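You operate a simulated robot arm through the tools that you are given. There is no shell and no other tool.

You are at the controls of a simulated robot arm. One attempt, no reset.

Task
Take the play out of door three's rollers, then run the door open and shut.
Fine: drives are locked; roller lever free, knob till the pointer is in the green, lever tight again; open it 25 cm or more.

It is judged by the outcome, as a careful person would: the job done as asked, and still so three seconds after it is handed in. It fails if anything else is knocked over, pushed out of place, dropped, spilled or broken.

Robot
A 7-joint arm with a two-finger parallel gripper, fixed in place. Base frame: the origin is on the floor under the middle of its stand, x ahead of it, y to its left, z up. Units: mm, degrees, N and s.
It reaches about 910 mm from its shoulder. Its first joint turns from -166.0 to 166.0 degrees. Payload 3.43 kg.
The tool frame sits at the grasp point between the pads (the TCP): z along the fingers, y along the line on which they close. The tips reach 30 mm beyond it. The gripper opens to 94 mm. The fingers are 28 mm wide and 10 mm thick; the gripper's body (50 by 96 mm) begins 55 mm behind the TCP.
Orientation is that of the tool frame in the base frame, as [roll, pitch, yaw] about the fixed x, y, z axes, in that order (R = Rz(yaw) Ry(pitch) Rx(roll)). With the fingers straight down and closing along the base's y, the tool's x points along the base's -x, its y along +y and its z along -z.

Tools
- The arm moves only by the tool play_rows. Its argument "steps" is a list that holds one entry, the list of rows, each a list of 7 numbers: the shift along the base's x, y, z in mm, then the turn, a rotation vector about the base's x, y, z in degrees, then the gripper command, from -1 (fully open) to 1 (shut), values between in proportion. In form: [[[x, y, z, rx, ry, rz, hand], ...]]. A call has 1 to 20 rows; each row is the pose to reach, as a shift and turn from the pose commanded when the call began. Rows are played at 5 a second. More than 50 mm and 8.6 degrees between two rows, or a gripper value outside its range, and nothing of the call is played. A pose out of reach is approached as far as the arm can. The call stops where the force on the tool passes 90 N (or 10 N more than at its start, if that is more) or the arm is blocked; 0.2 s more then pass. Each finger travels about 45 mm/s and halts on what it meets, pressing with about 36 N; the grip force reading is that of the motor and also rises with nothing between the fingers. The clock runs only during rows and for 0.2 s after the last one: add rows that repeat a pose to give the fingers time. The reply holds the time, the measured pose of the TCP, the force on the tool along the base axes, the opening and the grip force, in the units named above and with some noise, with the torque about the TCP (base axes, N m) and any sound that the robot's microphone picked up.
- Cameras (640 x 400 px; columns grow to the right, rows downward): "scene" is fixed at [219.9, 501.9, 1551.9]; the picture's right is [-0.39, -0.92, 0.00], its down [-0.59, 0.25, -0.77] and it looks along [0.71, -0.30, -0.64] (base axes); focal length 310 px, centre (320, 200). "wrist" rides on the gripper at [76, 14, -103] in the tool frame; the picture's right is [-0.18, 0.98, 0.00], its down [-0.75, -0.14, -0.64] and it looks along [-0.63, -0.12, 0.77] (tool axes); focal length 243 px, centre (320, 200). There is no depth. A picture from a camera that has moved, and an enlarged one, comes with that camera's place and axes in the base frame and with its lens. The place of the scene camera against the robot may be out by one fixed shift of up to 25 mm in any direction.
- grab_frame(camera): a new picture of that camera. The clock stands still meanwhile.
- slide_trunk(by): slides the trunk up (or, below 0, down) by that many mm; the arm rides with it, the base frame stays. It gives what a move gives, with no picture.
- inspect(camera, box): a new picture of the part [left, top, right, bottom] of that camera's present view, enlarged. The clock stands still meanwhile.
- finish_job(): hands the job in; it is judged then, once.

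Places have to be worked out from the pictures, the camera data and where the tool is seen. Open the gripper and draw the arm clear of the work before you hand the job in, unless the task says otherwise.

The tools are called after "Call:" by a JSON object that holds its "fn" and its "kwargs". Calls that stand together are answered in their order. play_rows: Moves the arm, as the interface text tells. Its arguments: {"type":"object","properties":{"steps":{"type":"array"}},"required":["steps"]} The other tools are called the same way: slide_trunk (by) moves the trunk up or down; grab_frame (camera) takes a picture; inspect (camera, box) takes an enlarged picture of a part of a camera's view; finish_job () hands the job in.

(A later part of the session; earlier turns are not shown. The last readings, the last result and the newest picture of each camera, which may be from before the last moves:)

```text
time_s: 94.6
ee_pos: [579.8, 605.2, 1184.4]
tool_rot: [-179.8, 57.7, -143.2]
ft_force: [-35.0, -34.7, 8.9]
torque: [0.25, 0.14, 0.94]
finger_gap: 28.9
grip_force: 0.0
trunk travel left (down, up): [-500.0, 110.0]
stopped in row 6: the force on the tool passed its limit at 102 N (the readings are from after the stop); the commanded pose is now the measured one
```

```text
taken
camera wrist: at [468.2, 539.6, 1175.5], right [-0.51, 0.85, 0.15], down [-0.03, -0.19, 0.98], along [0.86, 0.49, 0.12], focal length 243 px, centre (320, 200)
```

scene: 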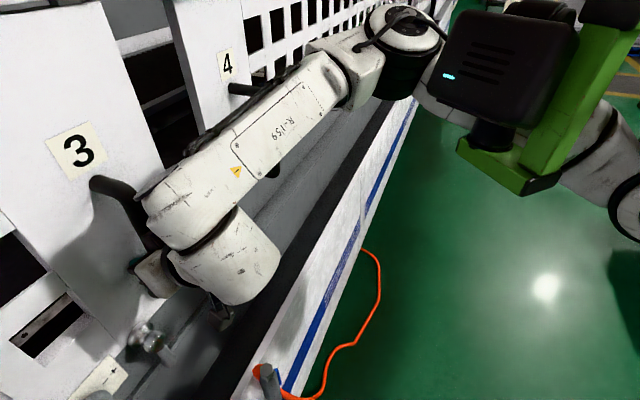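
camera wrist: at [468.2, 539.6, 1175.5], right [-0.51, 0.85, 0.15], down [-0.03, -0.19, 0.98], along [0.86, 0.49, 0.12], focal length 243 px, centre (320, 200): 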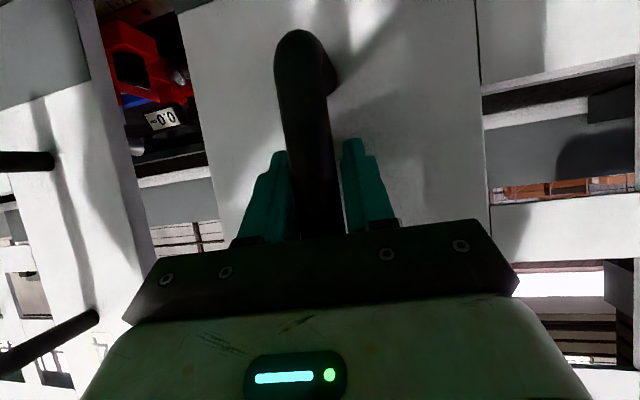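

The arm itself is deviating: it was pushed toward the door, with the wrist near the shoulder's height. That is an arm-posture limit, not the door. I'll back the hand straight out from the bar and re-plan with a higher trunk.

Call:
{"fn": "play_rows", "kwargs": {"steps": [[[-6, -6, 0, 0, 0, 0, 0.2], [-14, -14, 0, 0, 0, 0, 0], [-24, -24, 2, 0, 0, 0, -0.2], [-36, -36, 4, 0, 0, 0, -0.4], [-50, -50, 8, 0, 0, 0, -0.4], [-66, -66, 12, 0, 0, 0, -0.4]]]}}

Call:
{"fn": "grab_frame", "kwargs": {"camera": "scene"}}

Call:
{"fn": "grab_frame", "kwargs": {"camera": "wrist"}}

```text
time_s: 96.0
ee_pos: [516.3, 541.7, 1196.9]
tool_rot: [-179.6, 57.9, -143.3]
ft_force: [0.3, -0.5, -0.7]
torque: [-0.01, 0.02, 0.01]
finger_gap: 66.0
grip_force: 0.1
trunk travel left (down, up): [-500.0, 110.0]
```

```text
taken
```

scene: 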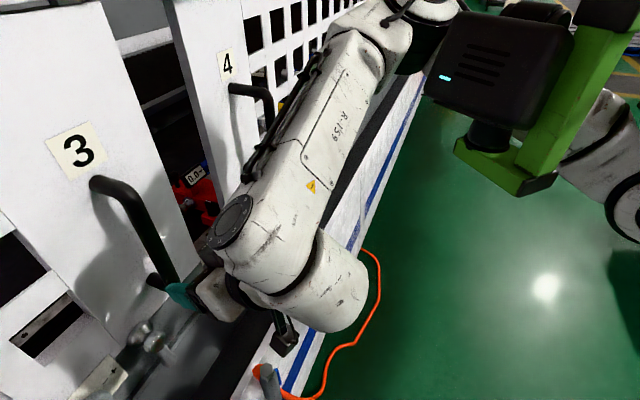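

```text
taken
camera wrist: at [404.1, 476.3, 1185.6], right [-0.5, 0.85, 0.15], down [-0.04, -0.2, 0.98], along [0.86, 0.49, 0.13], focal length 243 px, centre (320, 200)
```

wrist: 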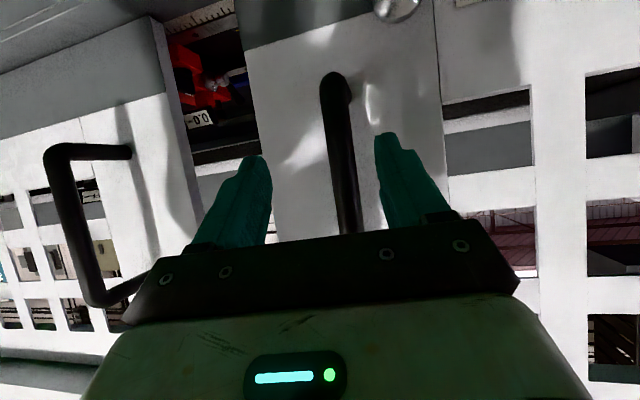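

I'm clear of the bar. I'll raise the trunk to its top for more downward reach; the hand rides up in free space.

Call:
{"fn": "slide_trunk", "kwargs": {"by": 105}}

```text
time_s: 97.4
ee_pos: [516.4, 541.5, 1300.1]
tool_rot: [-179.6, 58.0, -143.4]
ft_force: [-0.5, 0.3, 0.5]
torque: [0.04, -0.02, 0.01]
finger_gap: 65.7
grip_force: 0.2
trunk travel left (down, up): [-605.0, 5.0]
```

I'll lower to mid-low handle height with a gentler 20° tilt, squared to the wall, just in front of the bar (now at t≈-17).

Call:
{"fn": "play_rows", "kwargs": {"steps": [[[-6, -6, -25, 1.6, -1.8, 1.7, -0.4], [-12, -12, -52, 3.2, -3.6, 3.5, -0.4], [-18, -18, -80, 4.8, -5.4, 5.2, -0.4], [-20, -20, -110, 6.4, -7.2, 7, -0.4], [-20, -20, -140, 8, -9, 8.7, -0.4], [-20, -20, -145, 8, -9, 8.7, -0.4]]]}}

Call:
{"fn": "grab_frame", "kwargs": {"camera": "scene"}}

Call:
{"fn": "grab_frame", "kwargs": {"camera": "wrist"}}

```text
time_s: 98.6
ee_pos: [573.0, 523.3, 1257.1]
tool_rot: [176.7, 79.6, -144.3]
ft_force: [0.3, 0.4, -0.1]
torque: [-0.01, 0.01, 0.02]
finger_gap: 65.8
grip_force: 0.0
trunk travel left (down, up): [-605.0, 5.0]
stopped in row 6: the arm was blocked; the commanded pose is now the measured one
```

```text
taken
```

scene: 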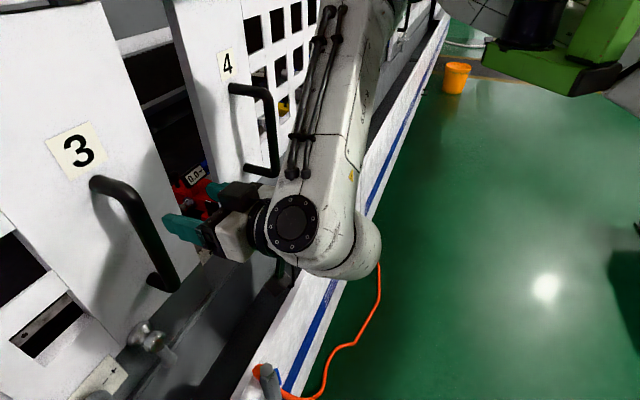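

```text
taken
camera wrist: at [472.6, 461.0, 1200.8], right [-0.59, 0.78, 0.19], down [-0.29, -0.43, 0.86], along [0.75, 0.45, 0.48], focal length 243 px, centre (320, 200)
```

wrist: 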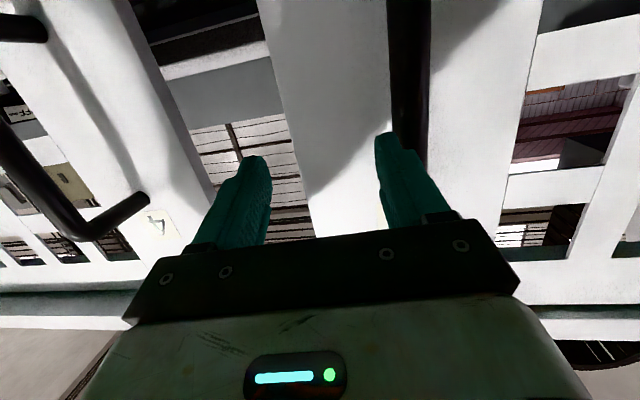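

The arm got hung up again; I suspect the elbow runs close to the black box on its own trunk in this posture. I'll back away and move right, where the arm has room, then come down to low handle height there.

Call:
{"fn": "play_rows", "kwargs": {"steps": [[[-20, -20, 0, 0, 0, 0, -0.4], [-35, -45, 0, 0, 0, 0, -0.4], [-30, -70, -5, 0, 0, 0, -0.4], [-15, -95, -10, 0, 0, 0, -0.4], [0, -120, -15, 0, 0, 0, -0.4]]]}}

Call:
{"fn": "grab_frame", "kwargs": {"camera": "scene"}}

```text
time_s: 99.8
ee_pos: [571.0, 404.2, 1242.0]
tool_rot: [176.4, 79.5, -144.4]
ft_force: [0.0, -0.3, 0.3]
torque: [0.01, -0.02, 0.03]
finger_gap: 65.9
grip_force: 0.0
trunk travel left (down, up): [-605.0, 5.0]
```

```text
taken
```

scene: 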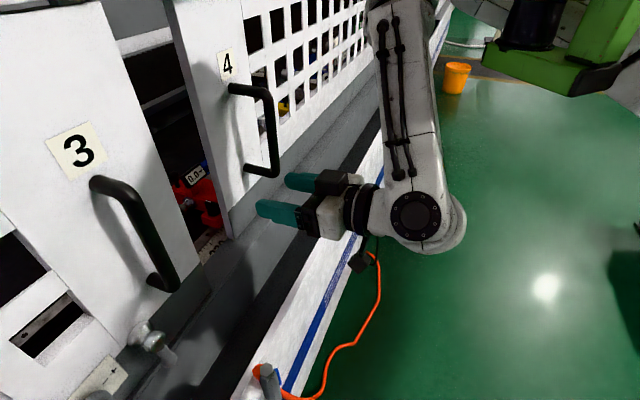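

Movement is free here. I'll descend to z≈1150 and square the hand to the wall at 30° tilt.

Call:
{"fn": "play_rows", "kwargs": {"steps": [[[0, 0, -20, 0, 0, 0, -0.4], [0, 0, -42, 0, 0, 0, -0.4], [0, 0, -65, 0, 0, 0, -0.4], [0, 0, -90, 0, 0, 0, -0.4], [0, 0, -90, 0, 0, 0, -0.4]]]}}

Call:
{"fn": "grab_frame", "kwargs": {"camera": "scene"}}

```text
time_s: 101.0
ee_pos: [587.6, 398.3, 1159.4]
tool_rot: [175.6, 80.3, -147.2]
ft_force: [0.2, 0.4, -0.7]
torque: [0.03, 0.02, 0.03]
finger_gap: 65.9
grip_force: 0.1
trunk travel left (down, up): [-605.0, 5.0]
```

```text
taken
```

scene: 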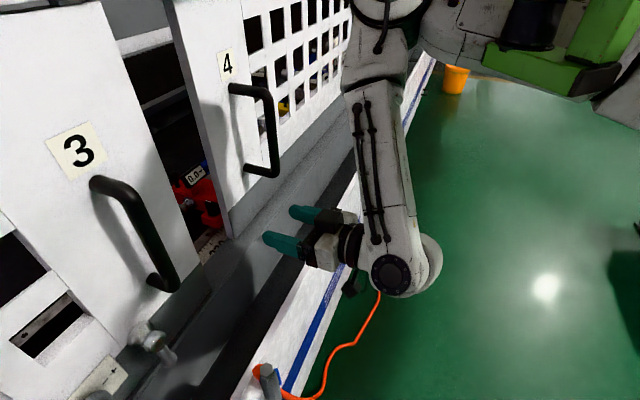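

The level tilt with a vertical forearm is near a limit. A steeper 45° tilt should suit this high-trunk posture, so I'll reorient here first.

Call:
{"fn": "play_rows", "kwargs": {"steps": [[[-3, 4, 1, -4.8, 5.2, 1.6, -0.4], [-6, 8, 2, -9.5, 10.5, 3.1, -0.4], [-9, 12, 4, -14.3, 15.7, 4.7, -0.4], [-12, 16, 5, -19, 21, 6.2, -0.4], [-14.8, 19.1, 6, -23.8, 26.2, 7.8, -0.4], [-14.8, 19.1, 6, -23.8, 26.2, 7.8, -0.4]]]}}

Call:
{"fn": "grab_frame", "kwargs": {"camera": "scene"}}

```text
time_s: 102.4
ee_pos: [555.1, 421.6, 1157.7]
tool_rot: [178.5, 44.1, -134.2]
ft_force: [0.1, 0.2, 0.0]
torque: [0.0, 0.01, 0.01]
finger_gap: 65.7
grip_force: 0.0
trunk travel left (down, up): [-605.0, 5.0]
```

```text
taken
```

scene: 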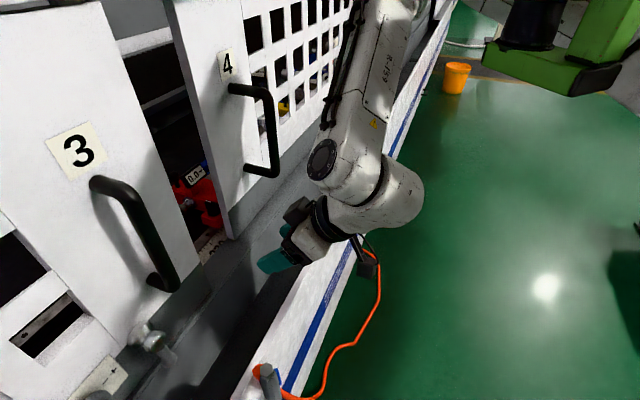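

The 45° orientation is good. I'll move left in front of the bar at t≈-17 and see whether the arm tracks.

Call:
{"fn": "play_rows", "kwargs": {"steps": [[[-12, 14.3, 1, 0, 0, 0, -0.4], [-24, 28.6, 2, 0, 0, 0, -0.4], [-36, 43, 2, 0, 0, 0, -0.4], [-48, 57, 2, 0, 0, 0, -0.4], [-60, 71.5, 2, 0, 0, 0, -0.4], [-71.4, 85.6, 2, 0, 0, 0, -0.4], [-71.4, 85.6, 2, 0, 0, 0, -0.4]]]}}

Call:
{"fn": "grab_frame", "kwargs": {"camera": "scene"}}

Call:
{"fn": "grab_frame", "kwargs": {"camera": "wrist"}}

```text
time_s: 104.0
ee_pos: [484.3, 509.3, 1157.9]
tool_rot: [178.6, 44.1, -134.3]
ft_force: [-1.0, 0.8, -0.3]
torque: [0.0, 0.01, 0.03]
finger_gap: 65.8
grip_force: 0.0
trunk travel left (down, up): [-605.0, 5.0]
```

```text
taken
```

scene: 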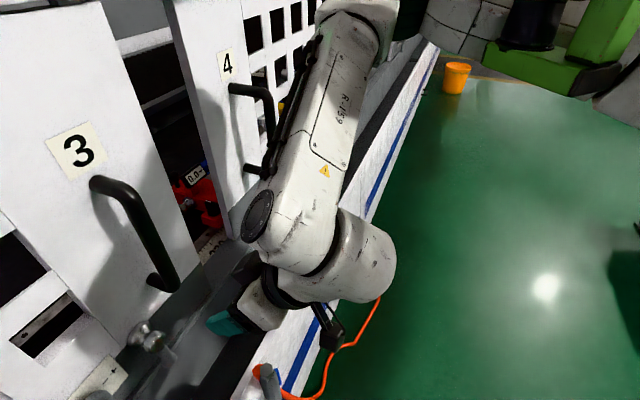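

```text
taken
camera wrist: at [386.9, 425.1, 1179.5], right [-0.62, 0.77, 0.15], down [0.18, -0.04, 0.98], along [0.76, 0.64, -0.11], focal length 243 px, centre (320, 200)
```

wrist: 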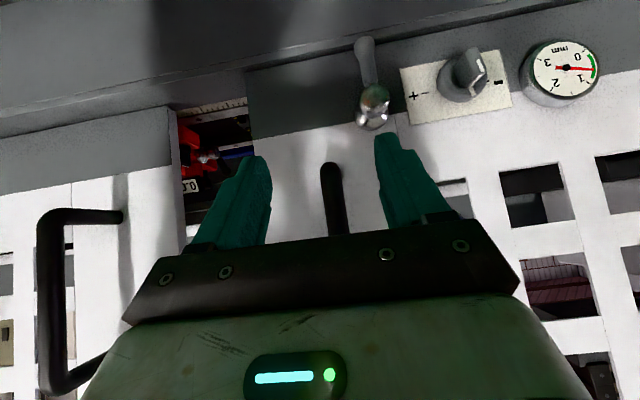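

The arm tracks well here and the bar is centred at t≈-17. Before hooking it, I'll test in free air that the arm can travel left to t≈-135, passing well above the lockout post.

Call:
{"fn": "play_rows", "kwargs": {"steps": [[[-12, 12, 2, 0, 0, 0, -0.4], [-24, 24, 4, 0, 0, 0, -0.4], [-36, 36, 4, 0, 0, 0, -0.4], [-48, 48, 4, 0, 0, 0, -0.4], [-60, 60, 4, 0, 0, 0, -0.4], [-72, 72, 4, 0, 0, 0, -0.4], [-83, 83, 4, 0, 0, 0, -0.4], [-83, 83, 4, 0, 0, 0, -0.4]]]}}

Call:
{"fn": "grab_frame", "kwargs": {"camera": "scene"}}

```text
time_s: 105.1
ee_pos: [524.0, 536.3, 1170.2]
tool_rot: [178.4, 44.9, -143.4]
ft_force: [0.2, -0.2, 0.3]
torque: [-0.02, -0.03, -0.03]
finger_gap: 65.5
grip_force: 0.0
trunk travel left (down, up): [-605.0, 5.0]
stopped in row 5: the arm was blocked; the commanded pose is now the measured one
```

```text
taken
```

scene: 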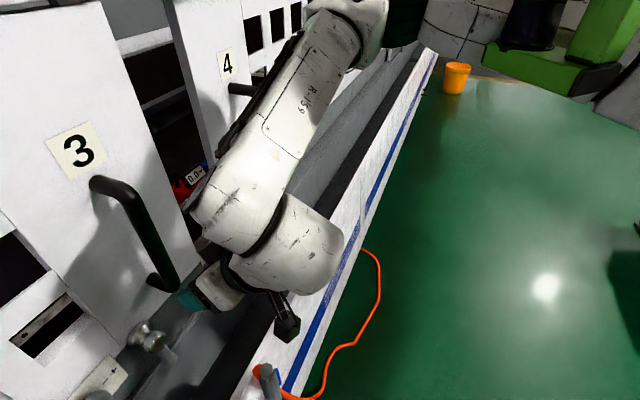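

Even in free air the camera-down spin can't go further left than about t=-40, so it's an arm joint limit. I don't need to grip the bar: I can push it from its right side with the hand spun to camera-left, which worked fine at the knob. I'll back off and spin.

Call:
{"fn": "play_rows", "kwargs": {"steps": [[[-3, -15, 0, 0, 0, 0, -0.2], [-5, -30, 0, 0, 0, 0, 0.2], [-6, -47, 0, 0, 0, 0, 0.6], [-7, -64, 0, 0, 0, 0, 1], [-7, -64, 0, 0, 0, 0, 1]]]}}

```text
time_s: 106.3
ee_pos: [516.1, 472.7, 1172.0]
tool_rot: [178.5, 45.0, -143.4]
ft_force: [0.5, -0.9, 0.4]
torque: [0.02, 0.0, -0.03]
finger_gap: 0.0
grip_force: 25.6
trunk travel left (down, up): [-605.0, 5.0]
```

Call:
{"fn": "play_rows", "kwargs": {"steps": [[[0, 0, 0, 4.19, 3.76, -5.17, 1], [0, 0, 0, 8.38, 7.5, -10.3, 1], [0, 0, 0, 12.6, 11.3, -15.5, 1], [0, 0, 0, 16.8, 15, -20.7, 1], [0, 0, 0, 21, 18.8, -25.9, 1], [0, 0, 0, 25.1, 22.6, -31, 1], [0, 0, 0, 29.3, 26.3, -36.2, 1], [0, 0, 0, 33.5, 30.1, -41.4, 1], [0, 0, 0, 37.7, 33.9, -46.6, 1], [0, 0, 0, 41.9, 37.6, -51.7, 1], [0, 0, 0, 46.1, 41.4, -56.9, 1]]]}}

Call:
{"fn": "grab_frame", "kwargs": {"camera": "scene"}}

Call:
{"fn": "grab_frame", "kwargs": {"camera": "wrist"}}

```text
time_s: 108.7
ee_pos: [514.0, 472.2, 1170.0]
tool_rot: [135.0, -0.2, 135.0]
ft_force: [0.4, 0.1, 0.2]
torque: [-0.02, 0.01, 0.01]
finger_gap: 0.0
grip_force: 32.9
trunk travel left (down, up): [-605.0, 5.0]
```

```text
taken
```

scene: 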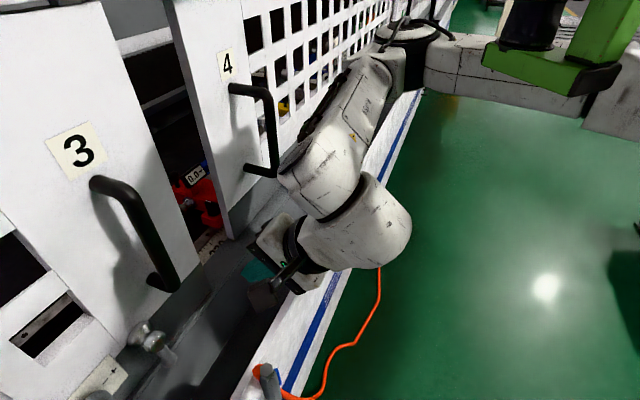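

```text
taken
camera wrist: at [416.9, 480.7, 1253.6], right [0.62, 0.36, 0.69], down [0.14, -0.93, 0.35], along [0.77, -0.12, -0.63], focal length 243 px, centre (320, 200)
```

wrist: 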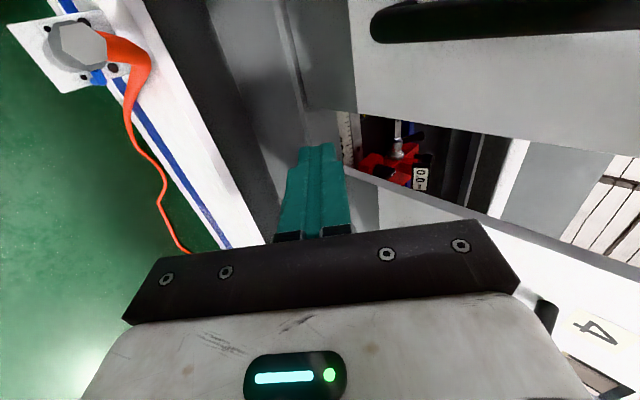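

Exact orientation, relaxed posture. I'll test the leftward travel in free air to t≈-100.

Call:
{"fn": "play_rows", "kwargs": {"steps": [[[-11.5, 11.5, 0, 0, 0, 0, 1], [-23, 23, 0, 0, 0, 0, 1], [-34.5, 34.5, 0, 0, 0, 0, 1], [-46, 46, 0, 0, 0, 0, 1], [-57.5, 57.5, 0, 0, 0, 0, 1], [-69, 69, 0, 0, 0, 0, 1], [-80.5, 80.5, 0, 0, 0, 0, 1], [-92, 92, 0, 0, 0, 0, 1]]]}}

Call:
{"fn": "grab_frame", "kwargs": {"camera": "scene"}}

```text
time_s: 110.5
ee_pos: [436.4, 561.7, 1167.1]
tool_rot: [135.4, -0.1, 133.7]
ft_force: [1.3, -0.7, 0.0]
torque: [0.01, 0.01, 0.01]
finger_gap: 0.1
grip_force: 32.9
trunk travel left (down, up): [-605.0, 5.0]
```

```text
taken
```

scene: 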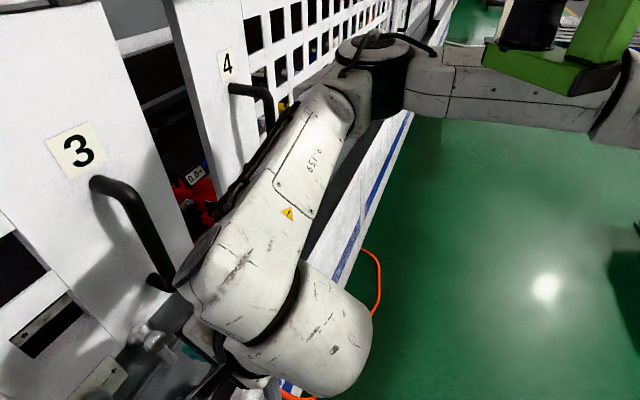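

It nearly gets there, with a slight drift only at the far end, and further out from the base should be better. I'll come back right of the bar, then move in beside it at n≈812.

Call:
{"fn": "play_rows", "kwargs": {"steps": [[[12, -12, 0, 0, 0, 0, 1], [26, -26, 0, 0, 0, 0, 1], [40, -40, 0, 0, 0, 0, 1], [54, -54, 0, 0, 0, 0, 1], [68, -68, 0, 0, 0, 0, 1], [82, -80, 0, 0, 0, 0, 1], [90, -80, 0, 0, 0, 0, 1]]]}}

Call:
{"fn": "grab_frame", "kwargs": {"camera": "wrist"}}

```text
time_s: 112.1
ee_pos: [513.5, 485.9, 1170.8]
tool_rot: [135.0, 0.0, 135.1]
ft_force: [0.8, -0.1, -0.9]
torque: [0.01, 0.0, 0.01]
finger_gap: 0.1
grip_force: 33.1
trunk travel left (down, up): [-605.0, 5.0]
```

```text
taken
camera wrist: at [415.3, 493.9, 1252.6], right [0.62, 0.36, 0.7], down [0.14, -0.92, 0.35], along [0.77, -0.12, -0.63], focal length 243 px, centre (320, 200)
```

wrist: 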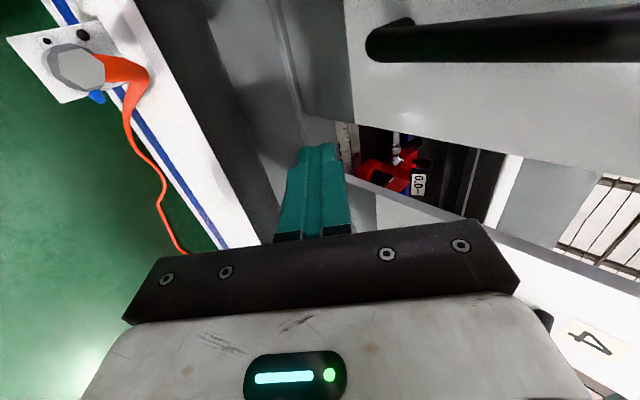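

The bar is at t≈-19 and my fingers are at t≈+20. Moving straight in to n≈812 beside the bar.

Call:
{"fn": "play_rows", "kwargs": {"steps": [[[15, 15, -1, 0, 0, 0, 1], [30, 30, -2, 0, 0, 0, 1], [45, 45, -3, 0, 0, 0, 1], [60, 60, -4, 0, 0, 0, 1], [74.5, 74.5, -5, 0, 0, 0, 1]]]}}

Call:
{"fn": "grab_frame", "kwargs": {"camera": "wrist"}}

Call:
{"fn": "grab_frame", "kwargs": {"camera": "scene"}}

```text
time_s: 113.3
ee_pos: [588.4, 561.2, 1168.1]
tool_rot: [135.0, 0.0, 135.0]
ft_force: [0.4, -0.5, 0.1]
torque: [-0.01, 0.0, 0.0]
finger_gap: 0.3
grip_force: 32.8
trunk travel left (down, up): [-605.0, 5.0]
```

```text
taken
camera wrist: at [489.9, 569.0, 1251.0], right [0.62, 0.36, 0.69], down [0.14, -0.92, 0.35], along [0.77, -0.12, -0.63], focal length 243 px, centre (320, 200)
```

wrist: 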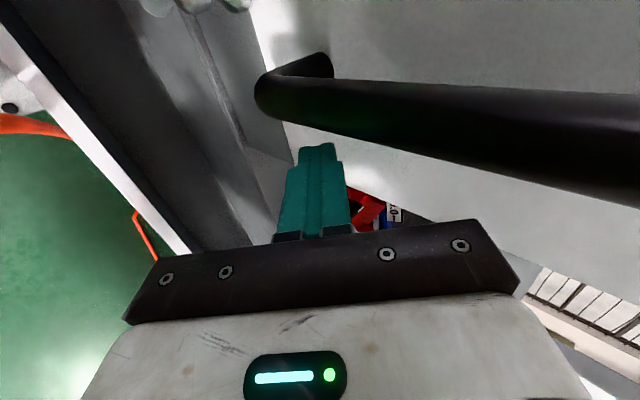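

```text
taken
```

scene: 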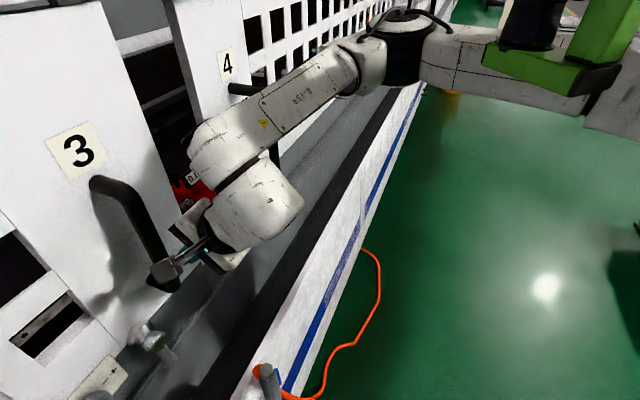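

There's no contact and the finger is just right of the bar. I'll ease back 8 mm so only the fingers touch the bar, then push left about 60 mm first.

Call:
{"fn": "play_rows", "kwargs": {"steps": [[[-5.7, -5.7, 0, 0, 0, 0, 1], [-12, 0.5, 0, 0, 0, 0, 1], [-19, 7.5, 0, 0, 0, 0, 1], [-26, 14.5, 0, 0, 0, 0, 1], [-33, 21.5, 0, 0, 0, 0, 1], [-40, 28.5, 0, 0, 0, 0, 1], [-47, 35.5, 0, 0, 0, 0, 1]]]}}

Call:
{"fn": "grab_frame", "kwargs": {"camera": "wrist"}}

Call:
{"fn": "grab_frame", "kwargs": {"camera": "scene"}}

```text
time_s: 114.9
ee_pos: [538.9, 596.2, 1166.4]
tool_rot: [135.0, -0.1, 135.3]
ft_force: [0.8, -0.2, -0.5]
torque: [0.02, 0.01, -0.01]
finger_gap: 0.0
grip_force: 32.8
trunk travel left (down, up): [-605.0, 5.0]
```

```text
taken
camera wrist: at [440.7, 603.7, 1248.7], right [0.62, 0.36, 0.69], down [0.15, -0.92, 0.35], along [0.77, -0.12, -0.63], focal length 243 px, centre (320, 200)
```

wrist: 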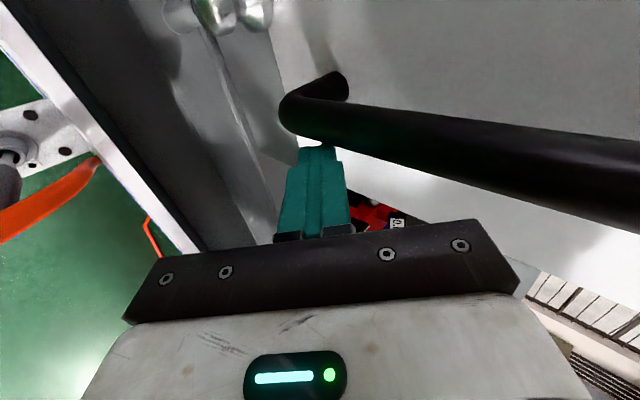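

```text
taken
```

scene: 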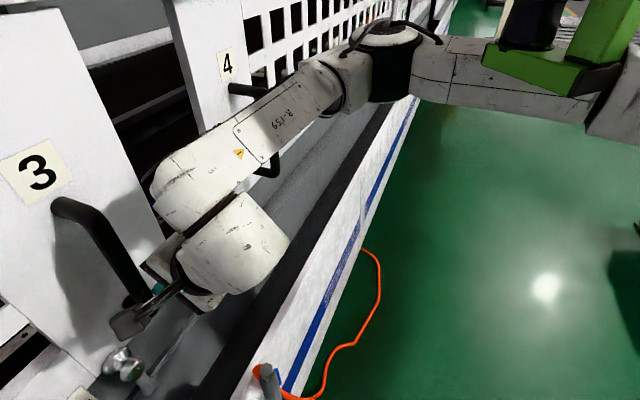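

The door is rolling left with almost no force. Continuing another 65 mm.

Call:
{"fn": "play_rows", "kwargs": {"steps": [[[-6, 6, 0, 0, 0, 0, 1], [-13, 13, 0, 0, 0, 0, 1], [-20, 20, 0, 0, 0, 0, 1], [-27, 27, 0, 0, 0, 0, 1], [-34, 34, 0, 0, 0, 0, 1], [-40, 40, 0, 0, 0, 0, 1], [-46, 46, 0, 0, 0, 0, 1]]]}}

Call:
{"fn": "grab_frame", "kwargs": {"camera": "wrist"}}

Call:
{"fn": "grab_frame", "kwargs": {"camera": "scene"}}

```text
time_s: 116.5
ee_pos: [517.5, 632.6, 1160.5]
tool_rot: [135.5, -0.1, 132.9]
ft_force: [-0.2, -0.1, 0.6]
torque: [0.0, 0.0, -0.03]
finger_gap: 0.2
grip_force: 33.0
trunk travel left (down, up): [-605.0, 5.0]
```

```text
taken
camera wrist: at [419.5, 645.0, 1244.5], right [0.64, 0.34, 0.69], down [0.11, -0.93, 0.36], along [0.76, -0.15, -0.63], focal length 243 px, centre (320, 200)
```

wrist: 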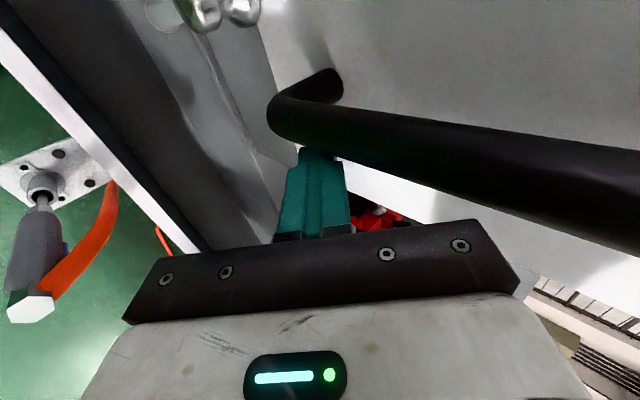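

```text
taken
```

scene: 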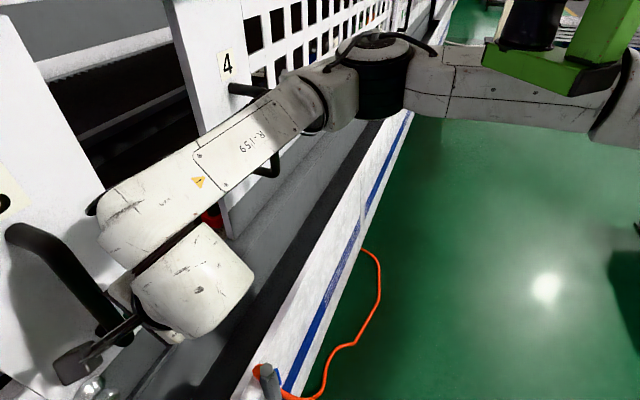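

The camera places the bar at t≈-115, so the door is open about 267 mm and rolling freely. To get clear margin over 250 mm I'll yaw the hand 15° to the left, which eases the arm's limit, and nudge the bar further.

Call:
{"fn": "play_rows", "kwargs": {"steps": [[[0, 0, 2, 0, 0, 5, 1], [0, 0, 3, 0, 0, 10, 1], [0, 0, 4, 0, 0, 15, 1], [-2, 2, 4, 0, 0, 15, 1], [-2, 2, 4, 0, 0, 15, 1]]]}}

Call:
{"fn": "grab_frame", "kwargs": {"camera": "wrist"}}

Call:
{"fn": "grab_frame", "kwargs": {"camera": "scene"}}

```text
time_s: 117.7
ee_pos: [491.8, 642.3, 1169.8]
tool_rot: [135.0, 0.0, 150.2]
ft_force: [0.9, 0.6, -0.4]
torque: [-0.01, 0.02, 0.03]
finger_gap: 0.0
grip_force: 32.8
trunk travel left (down, up): [-605.0, 5.0]
```

```text
taken
camera wrist: at [394.6, 625.3, 1251.8], right [0.51, 0.51, 0.7], down [0.38, -0.86, 0.35], along [0.78, 0.08, -0.63], focal length 243 px, centre (320, 200)
```

wrist: 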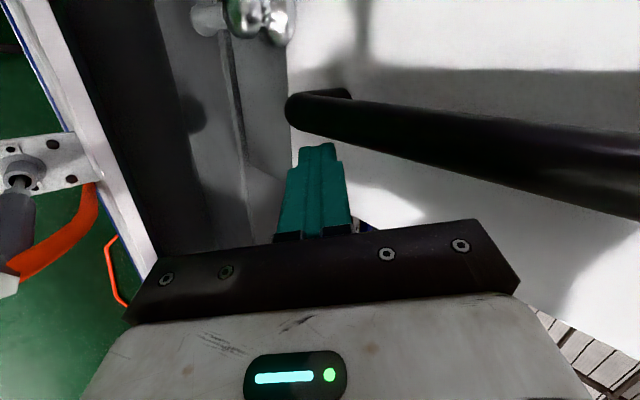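

```text
taken
```

scene: 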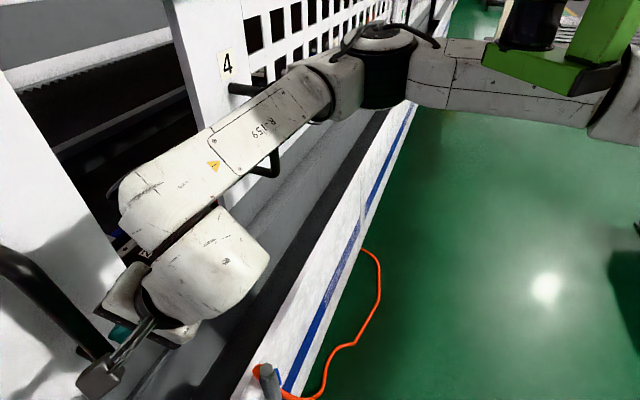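

The hand reached the target and the bar is now at t≈-138: about 289 mm open, well over 25 cm. Now to shut it I need to push from the bar's left side, so I'll back out and set up a hooked (straddling) posture yawed to the left.

Call:
{"fn": "play_rows", "kwargs": {"steps": [[[5.7, -5.7, 0, 0, 0, 0, 1], [-14, -28, 2, 0, 0, 0, 0.6], [-24.7, -60, 4, 0, 0, 0, 0.2], [-31.8, -95, 5, 0, 0, 0, -0.2], [-25, -120, 5, 0, 0, 0, -0.4], [-10, -131, 5, 0, 0, 0, -0.4]]]}}

Call:
{"fn": "grab_frame", "kwargs": {"camera": "scene"}}

```text
time_s: 119.1
ee_pos: [484.2, 509.5, 1176.1]
tool_rot: [135.1, 0.1, 150.1]
ft_force: [-0.3, -0.4, -0.8]
torque: [-0.02, 0.02, 0.02]
finger_gap: 65.9
grip_force: 0.0
trunk travel left (down, up): [-605.0, 5.0]
```

```text
taken
```

scene: 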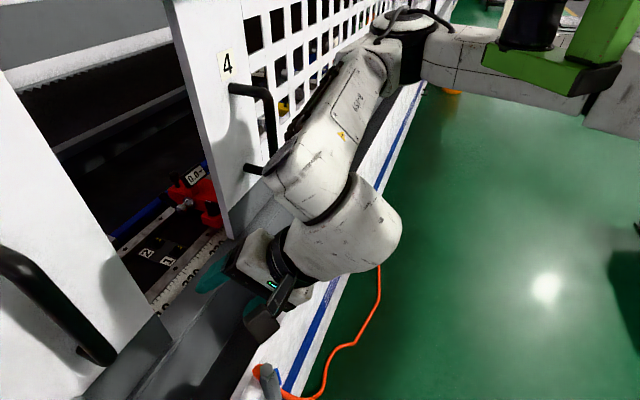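

The door is standing open about 29 cm with the interior visible. I'll spin to camera-down with the hand yawed 30° left of the wall normal, staying in place.

Call:
{"fn": "play_rows", "kwargs": {"steps": [[[0, 0, 0, -1.92, -4.65, 5.92, -0.4], [0, 0, 0, -3.84, -9.3, 11.8, -0.4], [0, 0, 0, -5.76, -13.95, 17.7, -0.4], [0, 0, 0, -7.7, -18.6, 23.7, -0.4], [0, 0, 0, -9.6, -23.2, 29.6, -0.4], [0, 0, 0, -11.5, -27.9, 35.5, -0.4], [0, 0, 0, -13.4, -32.5, 41.4, -0.4], [0, 0, 0, -15.3, -37.2, 47.3, -0.4], [0, 0, 0, -17.2, -41.8, 53.2, -0.4], [0, 0, 0, -19.2, -46.5, 59.2, -0.4], [0, 0, 0, -21.1, -51.1, 65.1, -0.4], [0, 0, 0, -23, -55.8, 71, -0.4], [0, 0, 0, -24.9, -60.4, 76.9, -0.4]]]}}

Call:
{"fn": "grab_frame", "kwargs": {"camera": "scene"}}

Call:
{"fn": "grab_frame", "kwargs": {"camera": "wrist"}}

```text
time_s: 121.9
ee_pos: [483.5, 513.3, 1173.8]
tool_rot: [179.8, 45.0, -105.0]
ft_force: [0.1, 0.6, -0.2]
torque: [0.02, 0.03, 0.02]
finger_gap: 65.8
grip_force: 0.1
trunk travel left (down, up): [-605.0, 5.0]
```

```text
taken
```

scene: 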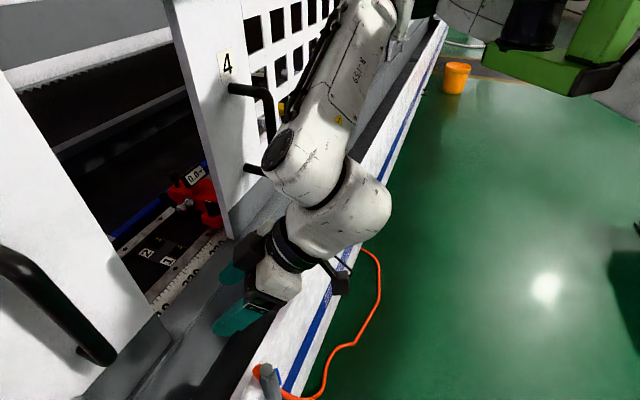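

```text
taken
camera wrist: at [436.7, 392.9, 1192.8], right [-0.92, 0.38, 0.13], down [0.16, 0.04, 0.99], along [0.37, 0.92, -0.1], focal length 243 px, centre (320, 200)
```

wrist: 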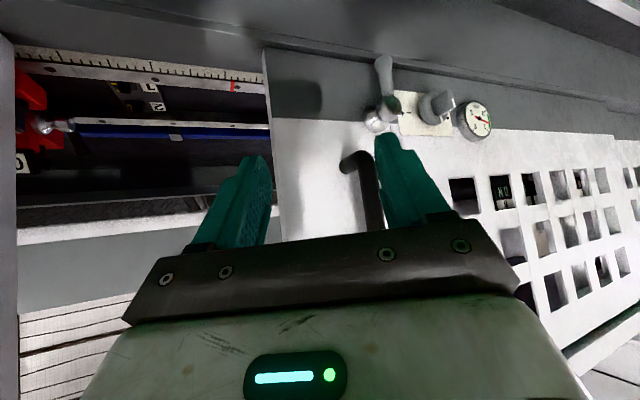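

That orientation is exact and the view shows the lever vertical and the gauge in the green. The bar is at t≈-134. I'll move to a staging point just in front of it along the yawed heading.

Call:
{"fn": "play_rows", "kwargs": {"steps": [[[-4, 18, -1, 0, 0, 0, -0.1], [-8, 37, -2, 0, 0, 0, -0.06], [-12, 56, -4, 0, 0, 0, -0.06], [-15, 75, -6, 0, 0, 0, -0.06], [-18.4, 93.3, -8, 0, 0, 0, -0.06], [-18.4, 93.3, -8, 0, 0, 0, -0.06]]]}}

Call:
{"fn": "grab_frame", "kwargs": {"camera": "wrist"}}

Call:
{"fn": "grab_frame", "kwargs": {"camera": "scene"}}

```text
time_s: 123.3
ee_pos: [464.9, 608.1, 1166.6]
tool_rot: [179.7, 45.0, -105.1]
ft_force: [0.3, 0.0, -0.5]
torque: [-0.01, -0.01, 0.01]
finger_gap: 49.8
grip_force: 0.0
trunk travel left (down, up): [-605.0, 5.0]
```

```text
taken
camera wrist: at [417.6, 487.9, 1185.5], right [-0.92, 0.38, 0.13], down [0.16, 0.04, 0.99], along [0.37, 0.92, -0.1], focal length 243 px, centre (320, 200)
```

wrist: 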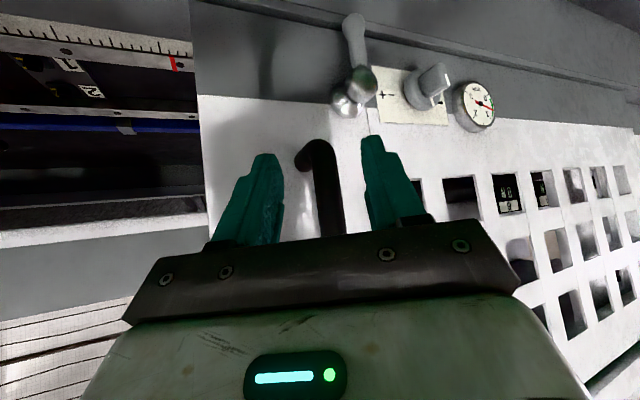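

```text
taken
```

scene: 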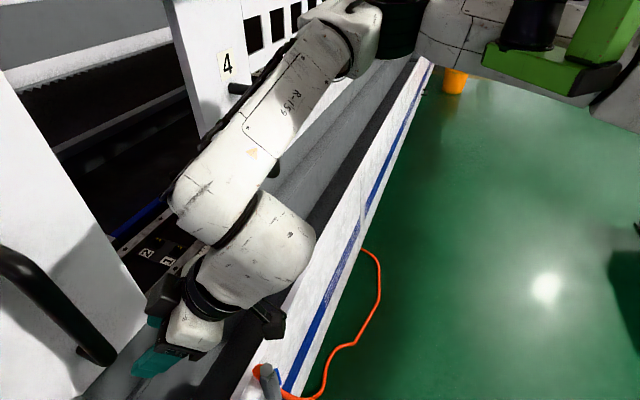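

Tracking is exact and the bar is centred between the fingers. Advancing along the heading to straddle it.

Call:
{"fn": "play_rows", "kwargs": {"steps": [[[4, 14, 0, 0, 0, 0, -0.06], [8, 28, 0, 0, 0, 0, -0.06], [12, 42.5, 0, 0, 0, 0, -0.06], [15.8, 56.8, 0, 0, 0, 0, -0.06]]]}}

Call:
{"fn": "grab_frame", "kwargs": {"camera": "wrist"}}

Call:
{"fn": "grab_frame", "kwargs": {"camera": "scene"}}

```text
time_s: 124.2
ee_pos: [499.7, 641.6, 1173.0]
tool_rot: [178.6, 44.5, -107.2]
ft_force: [-20.9, -19.3, 3.1]
torque: [-0.13, 0.33, 1.38]
finger_gap: 58.3
grip_force: 7.5
trunk travel left (down, up): [-605.0, 5.0]
stopped in row 4: the force on the tool passed its limit at 103 N (the readings are from after the stop); the commanded pose is now the measured one
```

```text
taken
camera wrist: at [451.8, 523.5, 1191.8], right [-0.91, 0.4, 0.15], down [0.18, 0.04, 0.98], along [0.39, 0.92, -0.11], focal length 243 px, centre (320, 200)
```

wrist: 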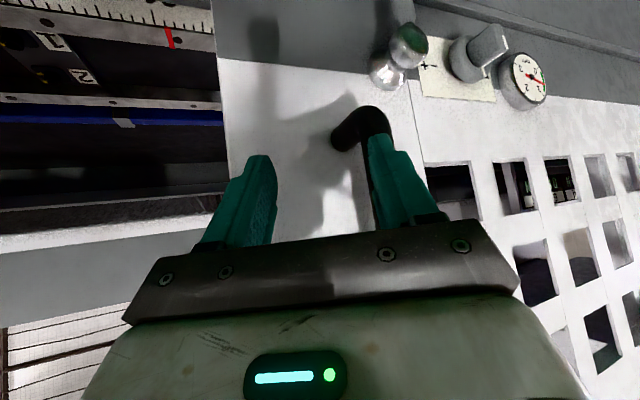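

```text
taken
```

scene: 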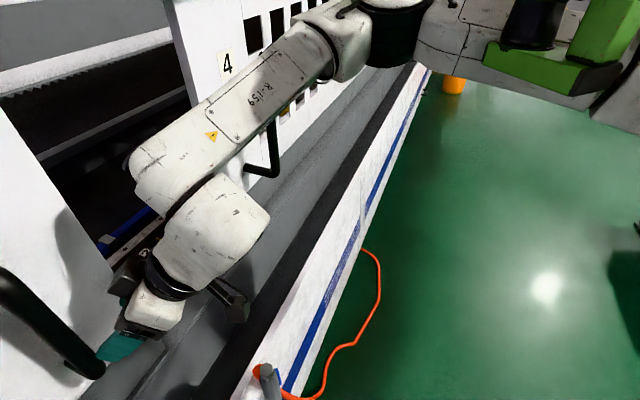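

I hit the arm limit again just before straddling; the TCP slid to t=-100 and a finger touched the bar's front. I'll back out and yaw the hand 20° more to the left so the wrist stays well inside its range.

Call:
{"fn": "play_rows", "kwargs": {"steps": [[[-8, -8, 0, 0, 0, 0, -0.06], [-18, -22, 0, 0, 0, 0, -0.06], [-28, -38, 0, 0, 0, 0, -0.06], [-36, -56, 0, 0, 0, 0, -0.06]]]}}

Call:
{"fn": "play_rows", "kwargs": {"steps": [[[0, 0, 0, 0, 0, 5, -0.06], [0, 0, 0, 0, 0, 10, -0.06], [0, 0, 0, 0, 0, 15, -0.06], [0, 0, 0, 0, 0, 20, -0.06], [0, 0, 0, 0, 0, 22, -0.06]]]}}

Call:
{"fn": "grab_frame", "kwargs": {"camera": "wrist"}}

Call:
{"fn": "grab_frame", "kwargs": {"camera": "scene"}}

```text
time_s: 125.2
ee_pos: [464.6, 587.7, 1172.7]
tool_rot: [179.1, 44.8, -107.1]
ft_force: [-0.1, -0.4, 0.1]
torque: [0.04, 0.01, 0.02]
finger_gap: 49.6
grip_force: 0.1
trunk travel left (down, up): [-605.0, 5.0]
```

```text
time_s: 126.4
ee_pos: [466.8, 587.9, 1172.4]
tool_rot: [179.0, 44.7, -85.0]
ft_force: [0.2, 0.3, -0.5]
torque: [0.01, 0.0, 0.01]
finger_gap: 50.0
grip_force: 0.0
trunk travel left (down, up): [-605.0, 5.0]
```

```text
taken
camera wrist: at [464.3, 459.3, 1191.3], right [-0.99, 0.03, 0.14], down [0.14, 0.1, 0.98], along [0.02, 0.99, -0.1], focal length 243 px, centre (320, 200)
```

wrist: 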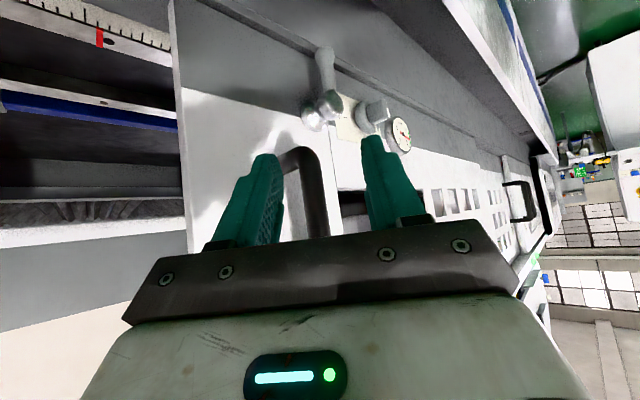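

```text
taken
```

scene: 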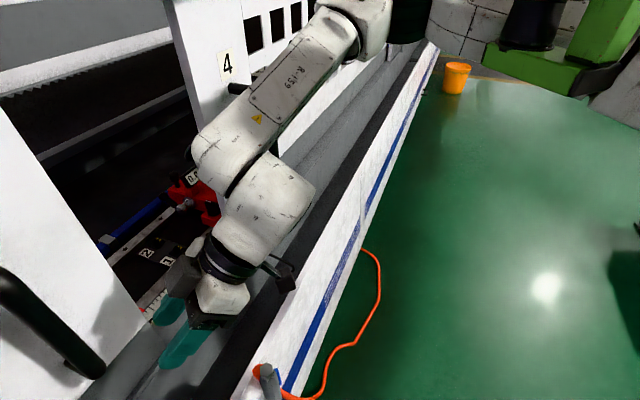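

The yaw is fine here. The bar is now at t≈-148, so the door is about 300 mm open. I'll line up and advance along the new heading with a 42 mm gap to straddle the bar.

Call:
{"fn": "play_rows", "kwargs": {"steps": [[[7.5, 12, -2, 0, 0, 0, 0.1], [15, 24, -4, 0, 0, 0, 0.1], [15, 24, -4, 0, 0, 0, 0.1]]]}}

Call:
{"fn": "grab_frame", "kwargs": {"camera": "wrist"}}

```text
time_s: 127.2
ee_pos: [481.3, 610.6, 1167.4]
tool_rot: [179.0, 44.7, -85.1]
ft_force: [0.4, -0.2, 0.4]
torque: [0.0, -0.01, -0.04]
finger_gap: 42.4
grip_force: 0.1
trunk travel left (down, up): [-605.0, 5.0]
```

```text
taken
camera wrist: at [479.2, 482.2, 1187.0], right [-0.99, 0.04, 0.14], down [0.14, 0.1, 0.98], along [0.02, 0.99, -0.1], focal length 243 px, centre (320, 200)
```

wrist: 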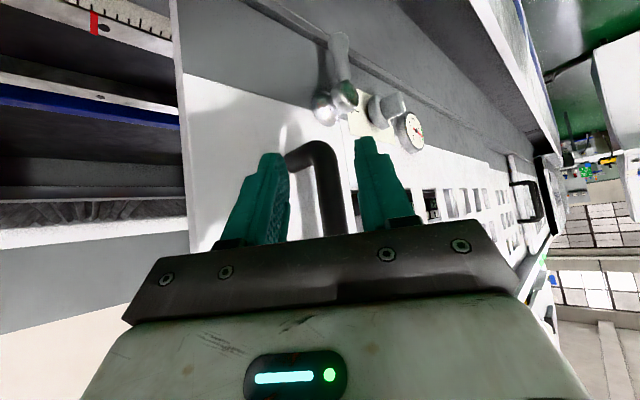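

The bar lies right on the tool's heading. Advancing 60 mm to straddle it.

Call:
{"fn": "play_rows", "kwargs": {"steps": [[[-1.3, 15, -1, 0, 0, 0, 0.1], [-2.6, 30, -1, 0, 0, 0, 0.1], [-3.9, 45, -1, 0, 0, 0, 0.1], [-5.2, 59.8, -1, 0, 0, 0, 0.1], [-5.2, 59.8, -1, 0, 0, 0, 0.1]]]}}

Call:
{"fn": "grab_frame", "kwargs": {"camera": "wrist"}}

Call:
{"fn": "grab_frame", "kwargs": {"camera": "scene"}}

```text
time_s: 128.4
ee_pos: [476.6, 671.0, 1165.3]
tool_rot: [179.0, 44.7, -85.1]
ft_force: [0.2, -0.6, 1.1]
torque: [0.0, 0.01, 0.02]
finger_gap: 42.2
grip_force: 0.0
trunk travel left (down, up): [-605.0, 5.0]
```

```text
taken
camera wrist: at [474.1, 542.6, 1185.5], right [-0.99, 0.04, 0.14], down [0.14, 0.1, 0.98], along [0.02, 0.99, -0.1], focal length 243 px, centre (320, 200)
```

wrist: 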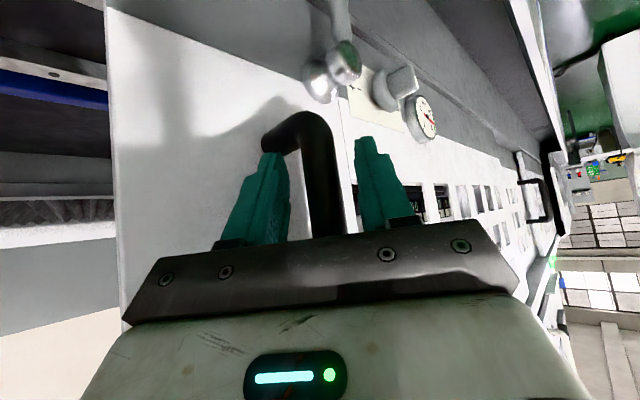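

```text
taken
```

scene: 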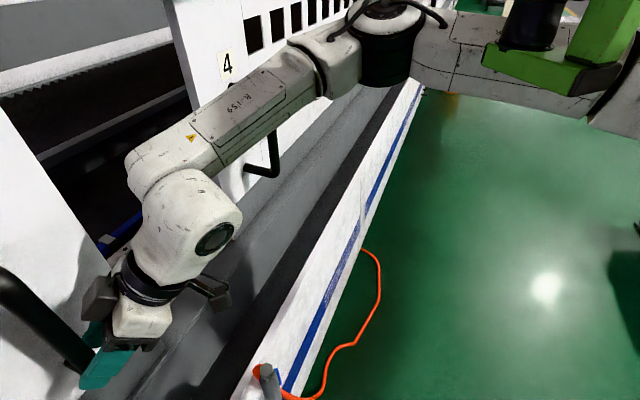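

The bar is straddled with zero force. I'll narrow the hook slightly and start moving right to roll the door shut.

Call:
{"fn": "play_rows", "kwargs": {"steps": [[[0, 0, 0, 0, 0, 0, 0.25], [5, -5, 0, 0, 0, 0, 0.25], [12, -12, 0, 0, 0, 0, 0.25], [20, -20, 0, 0, 0, 0, 0.25], [28, -28, 0, 0, 0, 0, 0.25], [36, -36, 0, 0, 0, 0, 0.25], [44, -44, 0, 0, 0, 0, 0.25]]]}}

Call:
{"fn": "grab_frame", "kwargs": {"camera": "wrist"}}

Call:
{"fn": "grab_frame", "kwargs": {"camera": "scene"}}

```text
time_s: 130.0
ee_pos: [520.4, 626.2, 1165.9]
tool_rot: [179.2, 44.8, -85.1]
ft_force: [0.1, 0.0, 1.0]
torque: [0.01, 0.0, -0.01]
finger_gap: 35.1
grip_force: 0.1
trunk travel left (down, up): [-605.0, 5.0]
```

```text
taken
camera wrist: at [518.3, 497.4, 1185.4], right [-0.99, 0.04, 0.14], down [0.14, 0.1, 0.98], along [0.02, 0.99, -0.1], focal length 243 px, centre (320, 200)
```

wrist: 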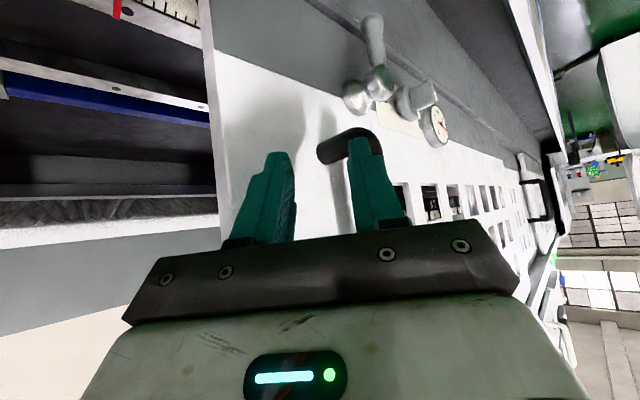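

```text
taken
```

scene: 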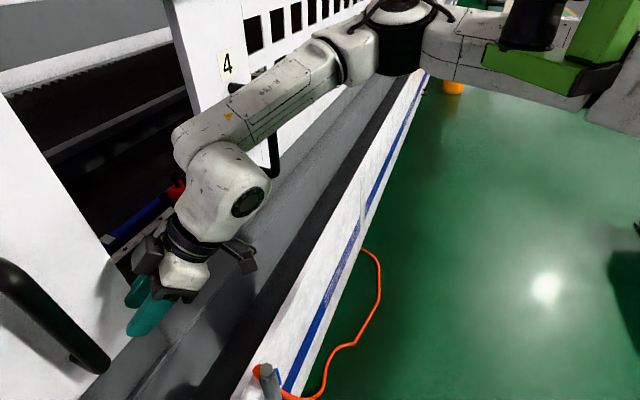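

The bar slipped past the fingertip because I hadn't clamped it, and the door didn't move. I'll back out, re-approach 10 mm deeper, and close on the bar before moving.

Call:
{"fn": "play_rows", "kwargs": {"steps": [[[-10, -10, 0, 0, 0, 0, 0.25], [-20, -20, 0, 0, 0, 0, 0.2], [-31, -24, 0, 0, 0, 0, 0.15], [-39.2, -15.7, 0, 0, 0, 0, 0.15], [-39.2, -15.7, 0, 0, 0, 0, 0.15]]]}}

Call:
{"fn": "grab_frame", "kwargs": {"camera": "wrist"}}

```text
time_s: 131.2
ee_pos: [480.5, 610.7, 1166.1]
tool_rot: [179.1, 44.7, -85.1]
ft_force: [0.5, 0.9, 0.1]
torque: [-0.02, 0.02, -0.02]
finger_gap: 40.0
grip_force: 0.1
trunk travel left (down, up): [-605.0, 5.0]
```

```text
taken
camera wrist: at [478.9, 482.1, 1186.5], right [-0.99, 0.04, 0.14], down [0.14, 0.1, 0.98], along [0.02, 0.99, -0.1], focal length 243 px, centre (320, 200)
```

wrist: 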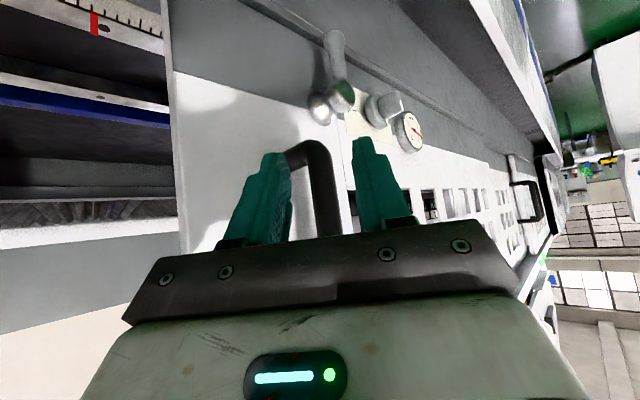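

The bar is now at t≈-139. I'll shift 11 mm right to centre it on the heading, advance 70 mm, and then clamp.

Call:
{"fn": "play_rows", "kwargs": {"steps": [[[7.8, -7.8, 0, 0, 0, 0, 0.15], [6.3, 9.6, 0, 0, 0, 0, 0.15], [4.8, 27, 0, 0, 0, 0, 0.15], [3.3, 44.4, 0, 0, 0, 0, 0.15], [1.8, 61.8, 0, 0, 0, 0, 0.15], [1.8, 61.8, 0, 0, 0, 0, 0.15]]]}}

Call:
{"fn": "grab_frame", "kwargs": {"camera": "wrist"}}

```text
time_s: 132.6
ee_pos: [481.4, 675.4, 1164.6]
tool_rot: [179.0, 44.6, -85.1]
ft_force: [-0.1, 0.0, -0.3]
torque: [-0.03, 0.0, 0.0]
finger_gap: 40.0
grip_force: 0.0
trunk travel left (down, up): [-605.0, 5.0]
```

```text
taken
camera wrist: at [479.1, 546.4, 1184.6], right [-0.99, 0.04, 0.14], down [0.14, 0.1, 0.98], along [0.02, 0.99, -0.1], focal length 243 px, centre (320, 200)
```

wrist: 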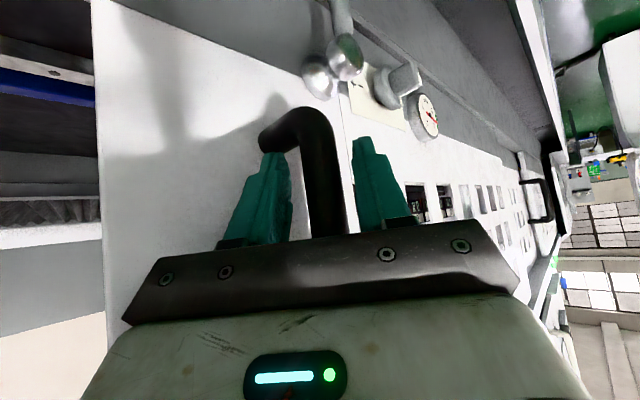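

The bar is well between the fingers. Closing to clamp it.

Call:
{"fn": "play_rows", "kwargs": {"steps": [[[0, 0, 0, 0, 0, 0, 0.3], [0, 0, 0, 0, 0, 0, 0.5], [0, 0, 0, 0, 0, 0, 0.8], [0, 0, 0, 0, 0, 0, 1], [0, 0, 0, 0, 0, 0, 1]]]}}

Call:
{"fn": "grab_frame", "kwargs": {"camera": "wrist"}}

```text
time_s: 133.8
ee_pos: [482.0, 675.8, 1164.2]
tool_rot: [179.0, 44.7, -85.0]
ft_force: [-3.7, -2.1, -0.9]
torque: [0.03, 0.01, -0.02]
finger_gap: 25.1
grip_force: 44.9
trunk travel left (down, up): [-605.0, 5.0]
```

```text
taken
camera wrist: at [478.7, 546.2, 1184.6], right [-0.99, 0.03, 0.14], down [0.14, 0.1, 0.98], along [0.02, 0.99, -0.1], focal length 243 px, centre (320, 200)
```

wrist: 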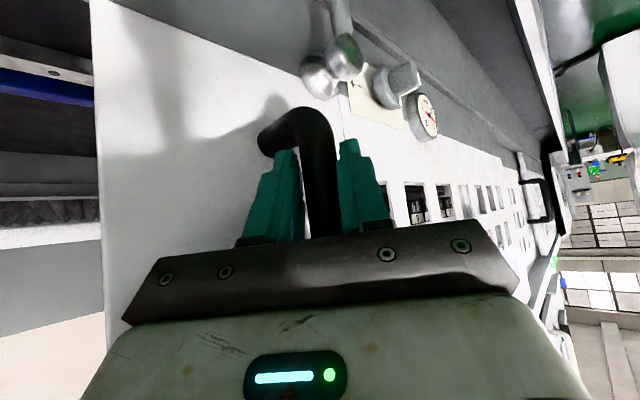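

Clamped at 25 mm with 45 N. Moving right along the wall, 125 mm first.

Call:
{"fn": "play_rows", "kwargs": {"steps": [[[4, -4, 0, 0, 0, 0, 1], [10, -10, 0, 0, 0, 0, 1], [18, -18, 0, 0, 0, 0, 1], [27, -27, 0, 0, 0, 0, 1], [36, -36, 0, 0, 0, 0, 1], [45, -45, 0, 0, 0, 0, 1], [54, -54, 0, 0, 0, 0, 1], [63, -63, 0, 0, 0, 0, 1], [72, -72, 0, 0, 0, 0, 1], [81, -81, 0, 0, 0, 0, 1], [88, -88, 0, 0, 0, 0, 1]]]}}

Call:
{"fn": "grab_frame", "kwargs": {"camera": "wrist"}}

Call:
{"fn": "grab_frame", "kwargs": {"camera": "scene"}}

```text
time_s: 136.2
ee_pos: [571.1, 583.5, 1165.7]
tool_rot: [179.1, 44.7, -85.2]
ft_force: [-15.9, -16.2, -2.0]
torque: [-0.42, -0.16, 0.26]
finger_gap: 25.2
grip_force: 44.7
trunk travel left (down, up): [-605.0, 5.0]
```

```text
taken
camera wrist: at [569.0, 455.6, 1184.7], right [-0.99, 0.04, 0.14], down [0.14, 0.1, 0.98], along [0.02, 0.99, -0.1], focal length 243 px, centre (320, 200)
```

wrist: 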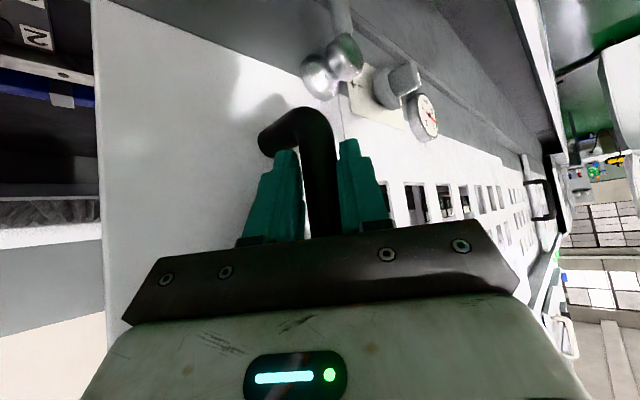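

```text
taken
```

scene: 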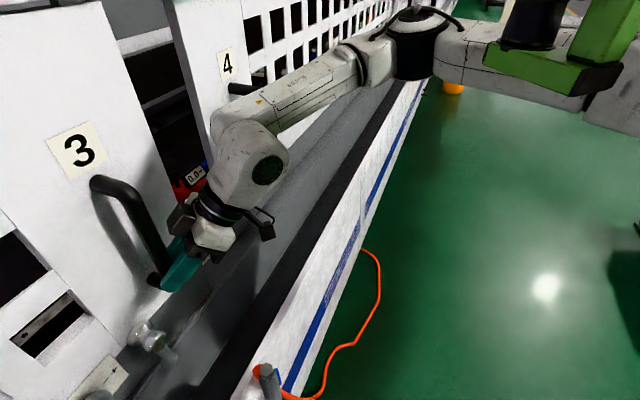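

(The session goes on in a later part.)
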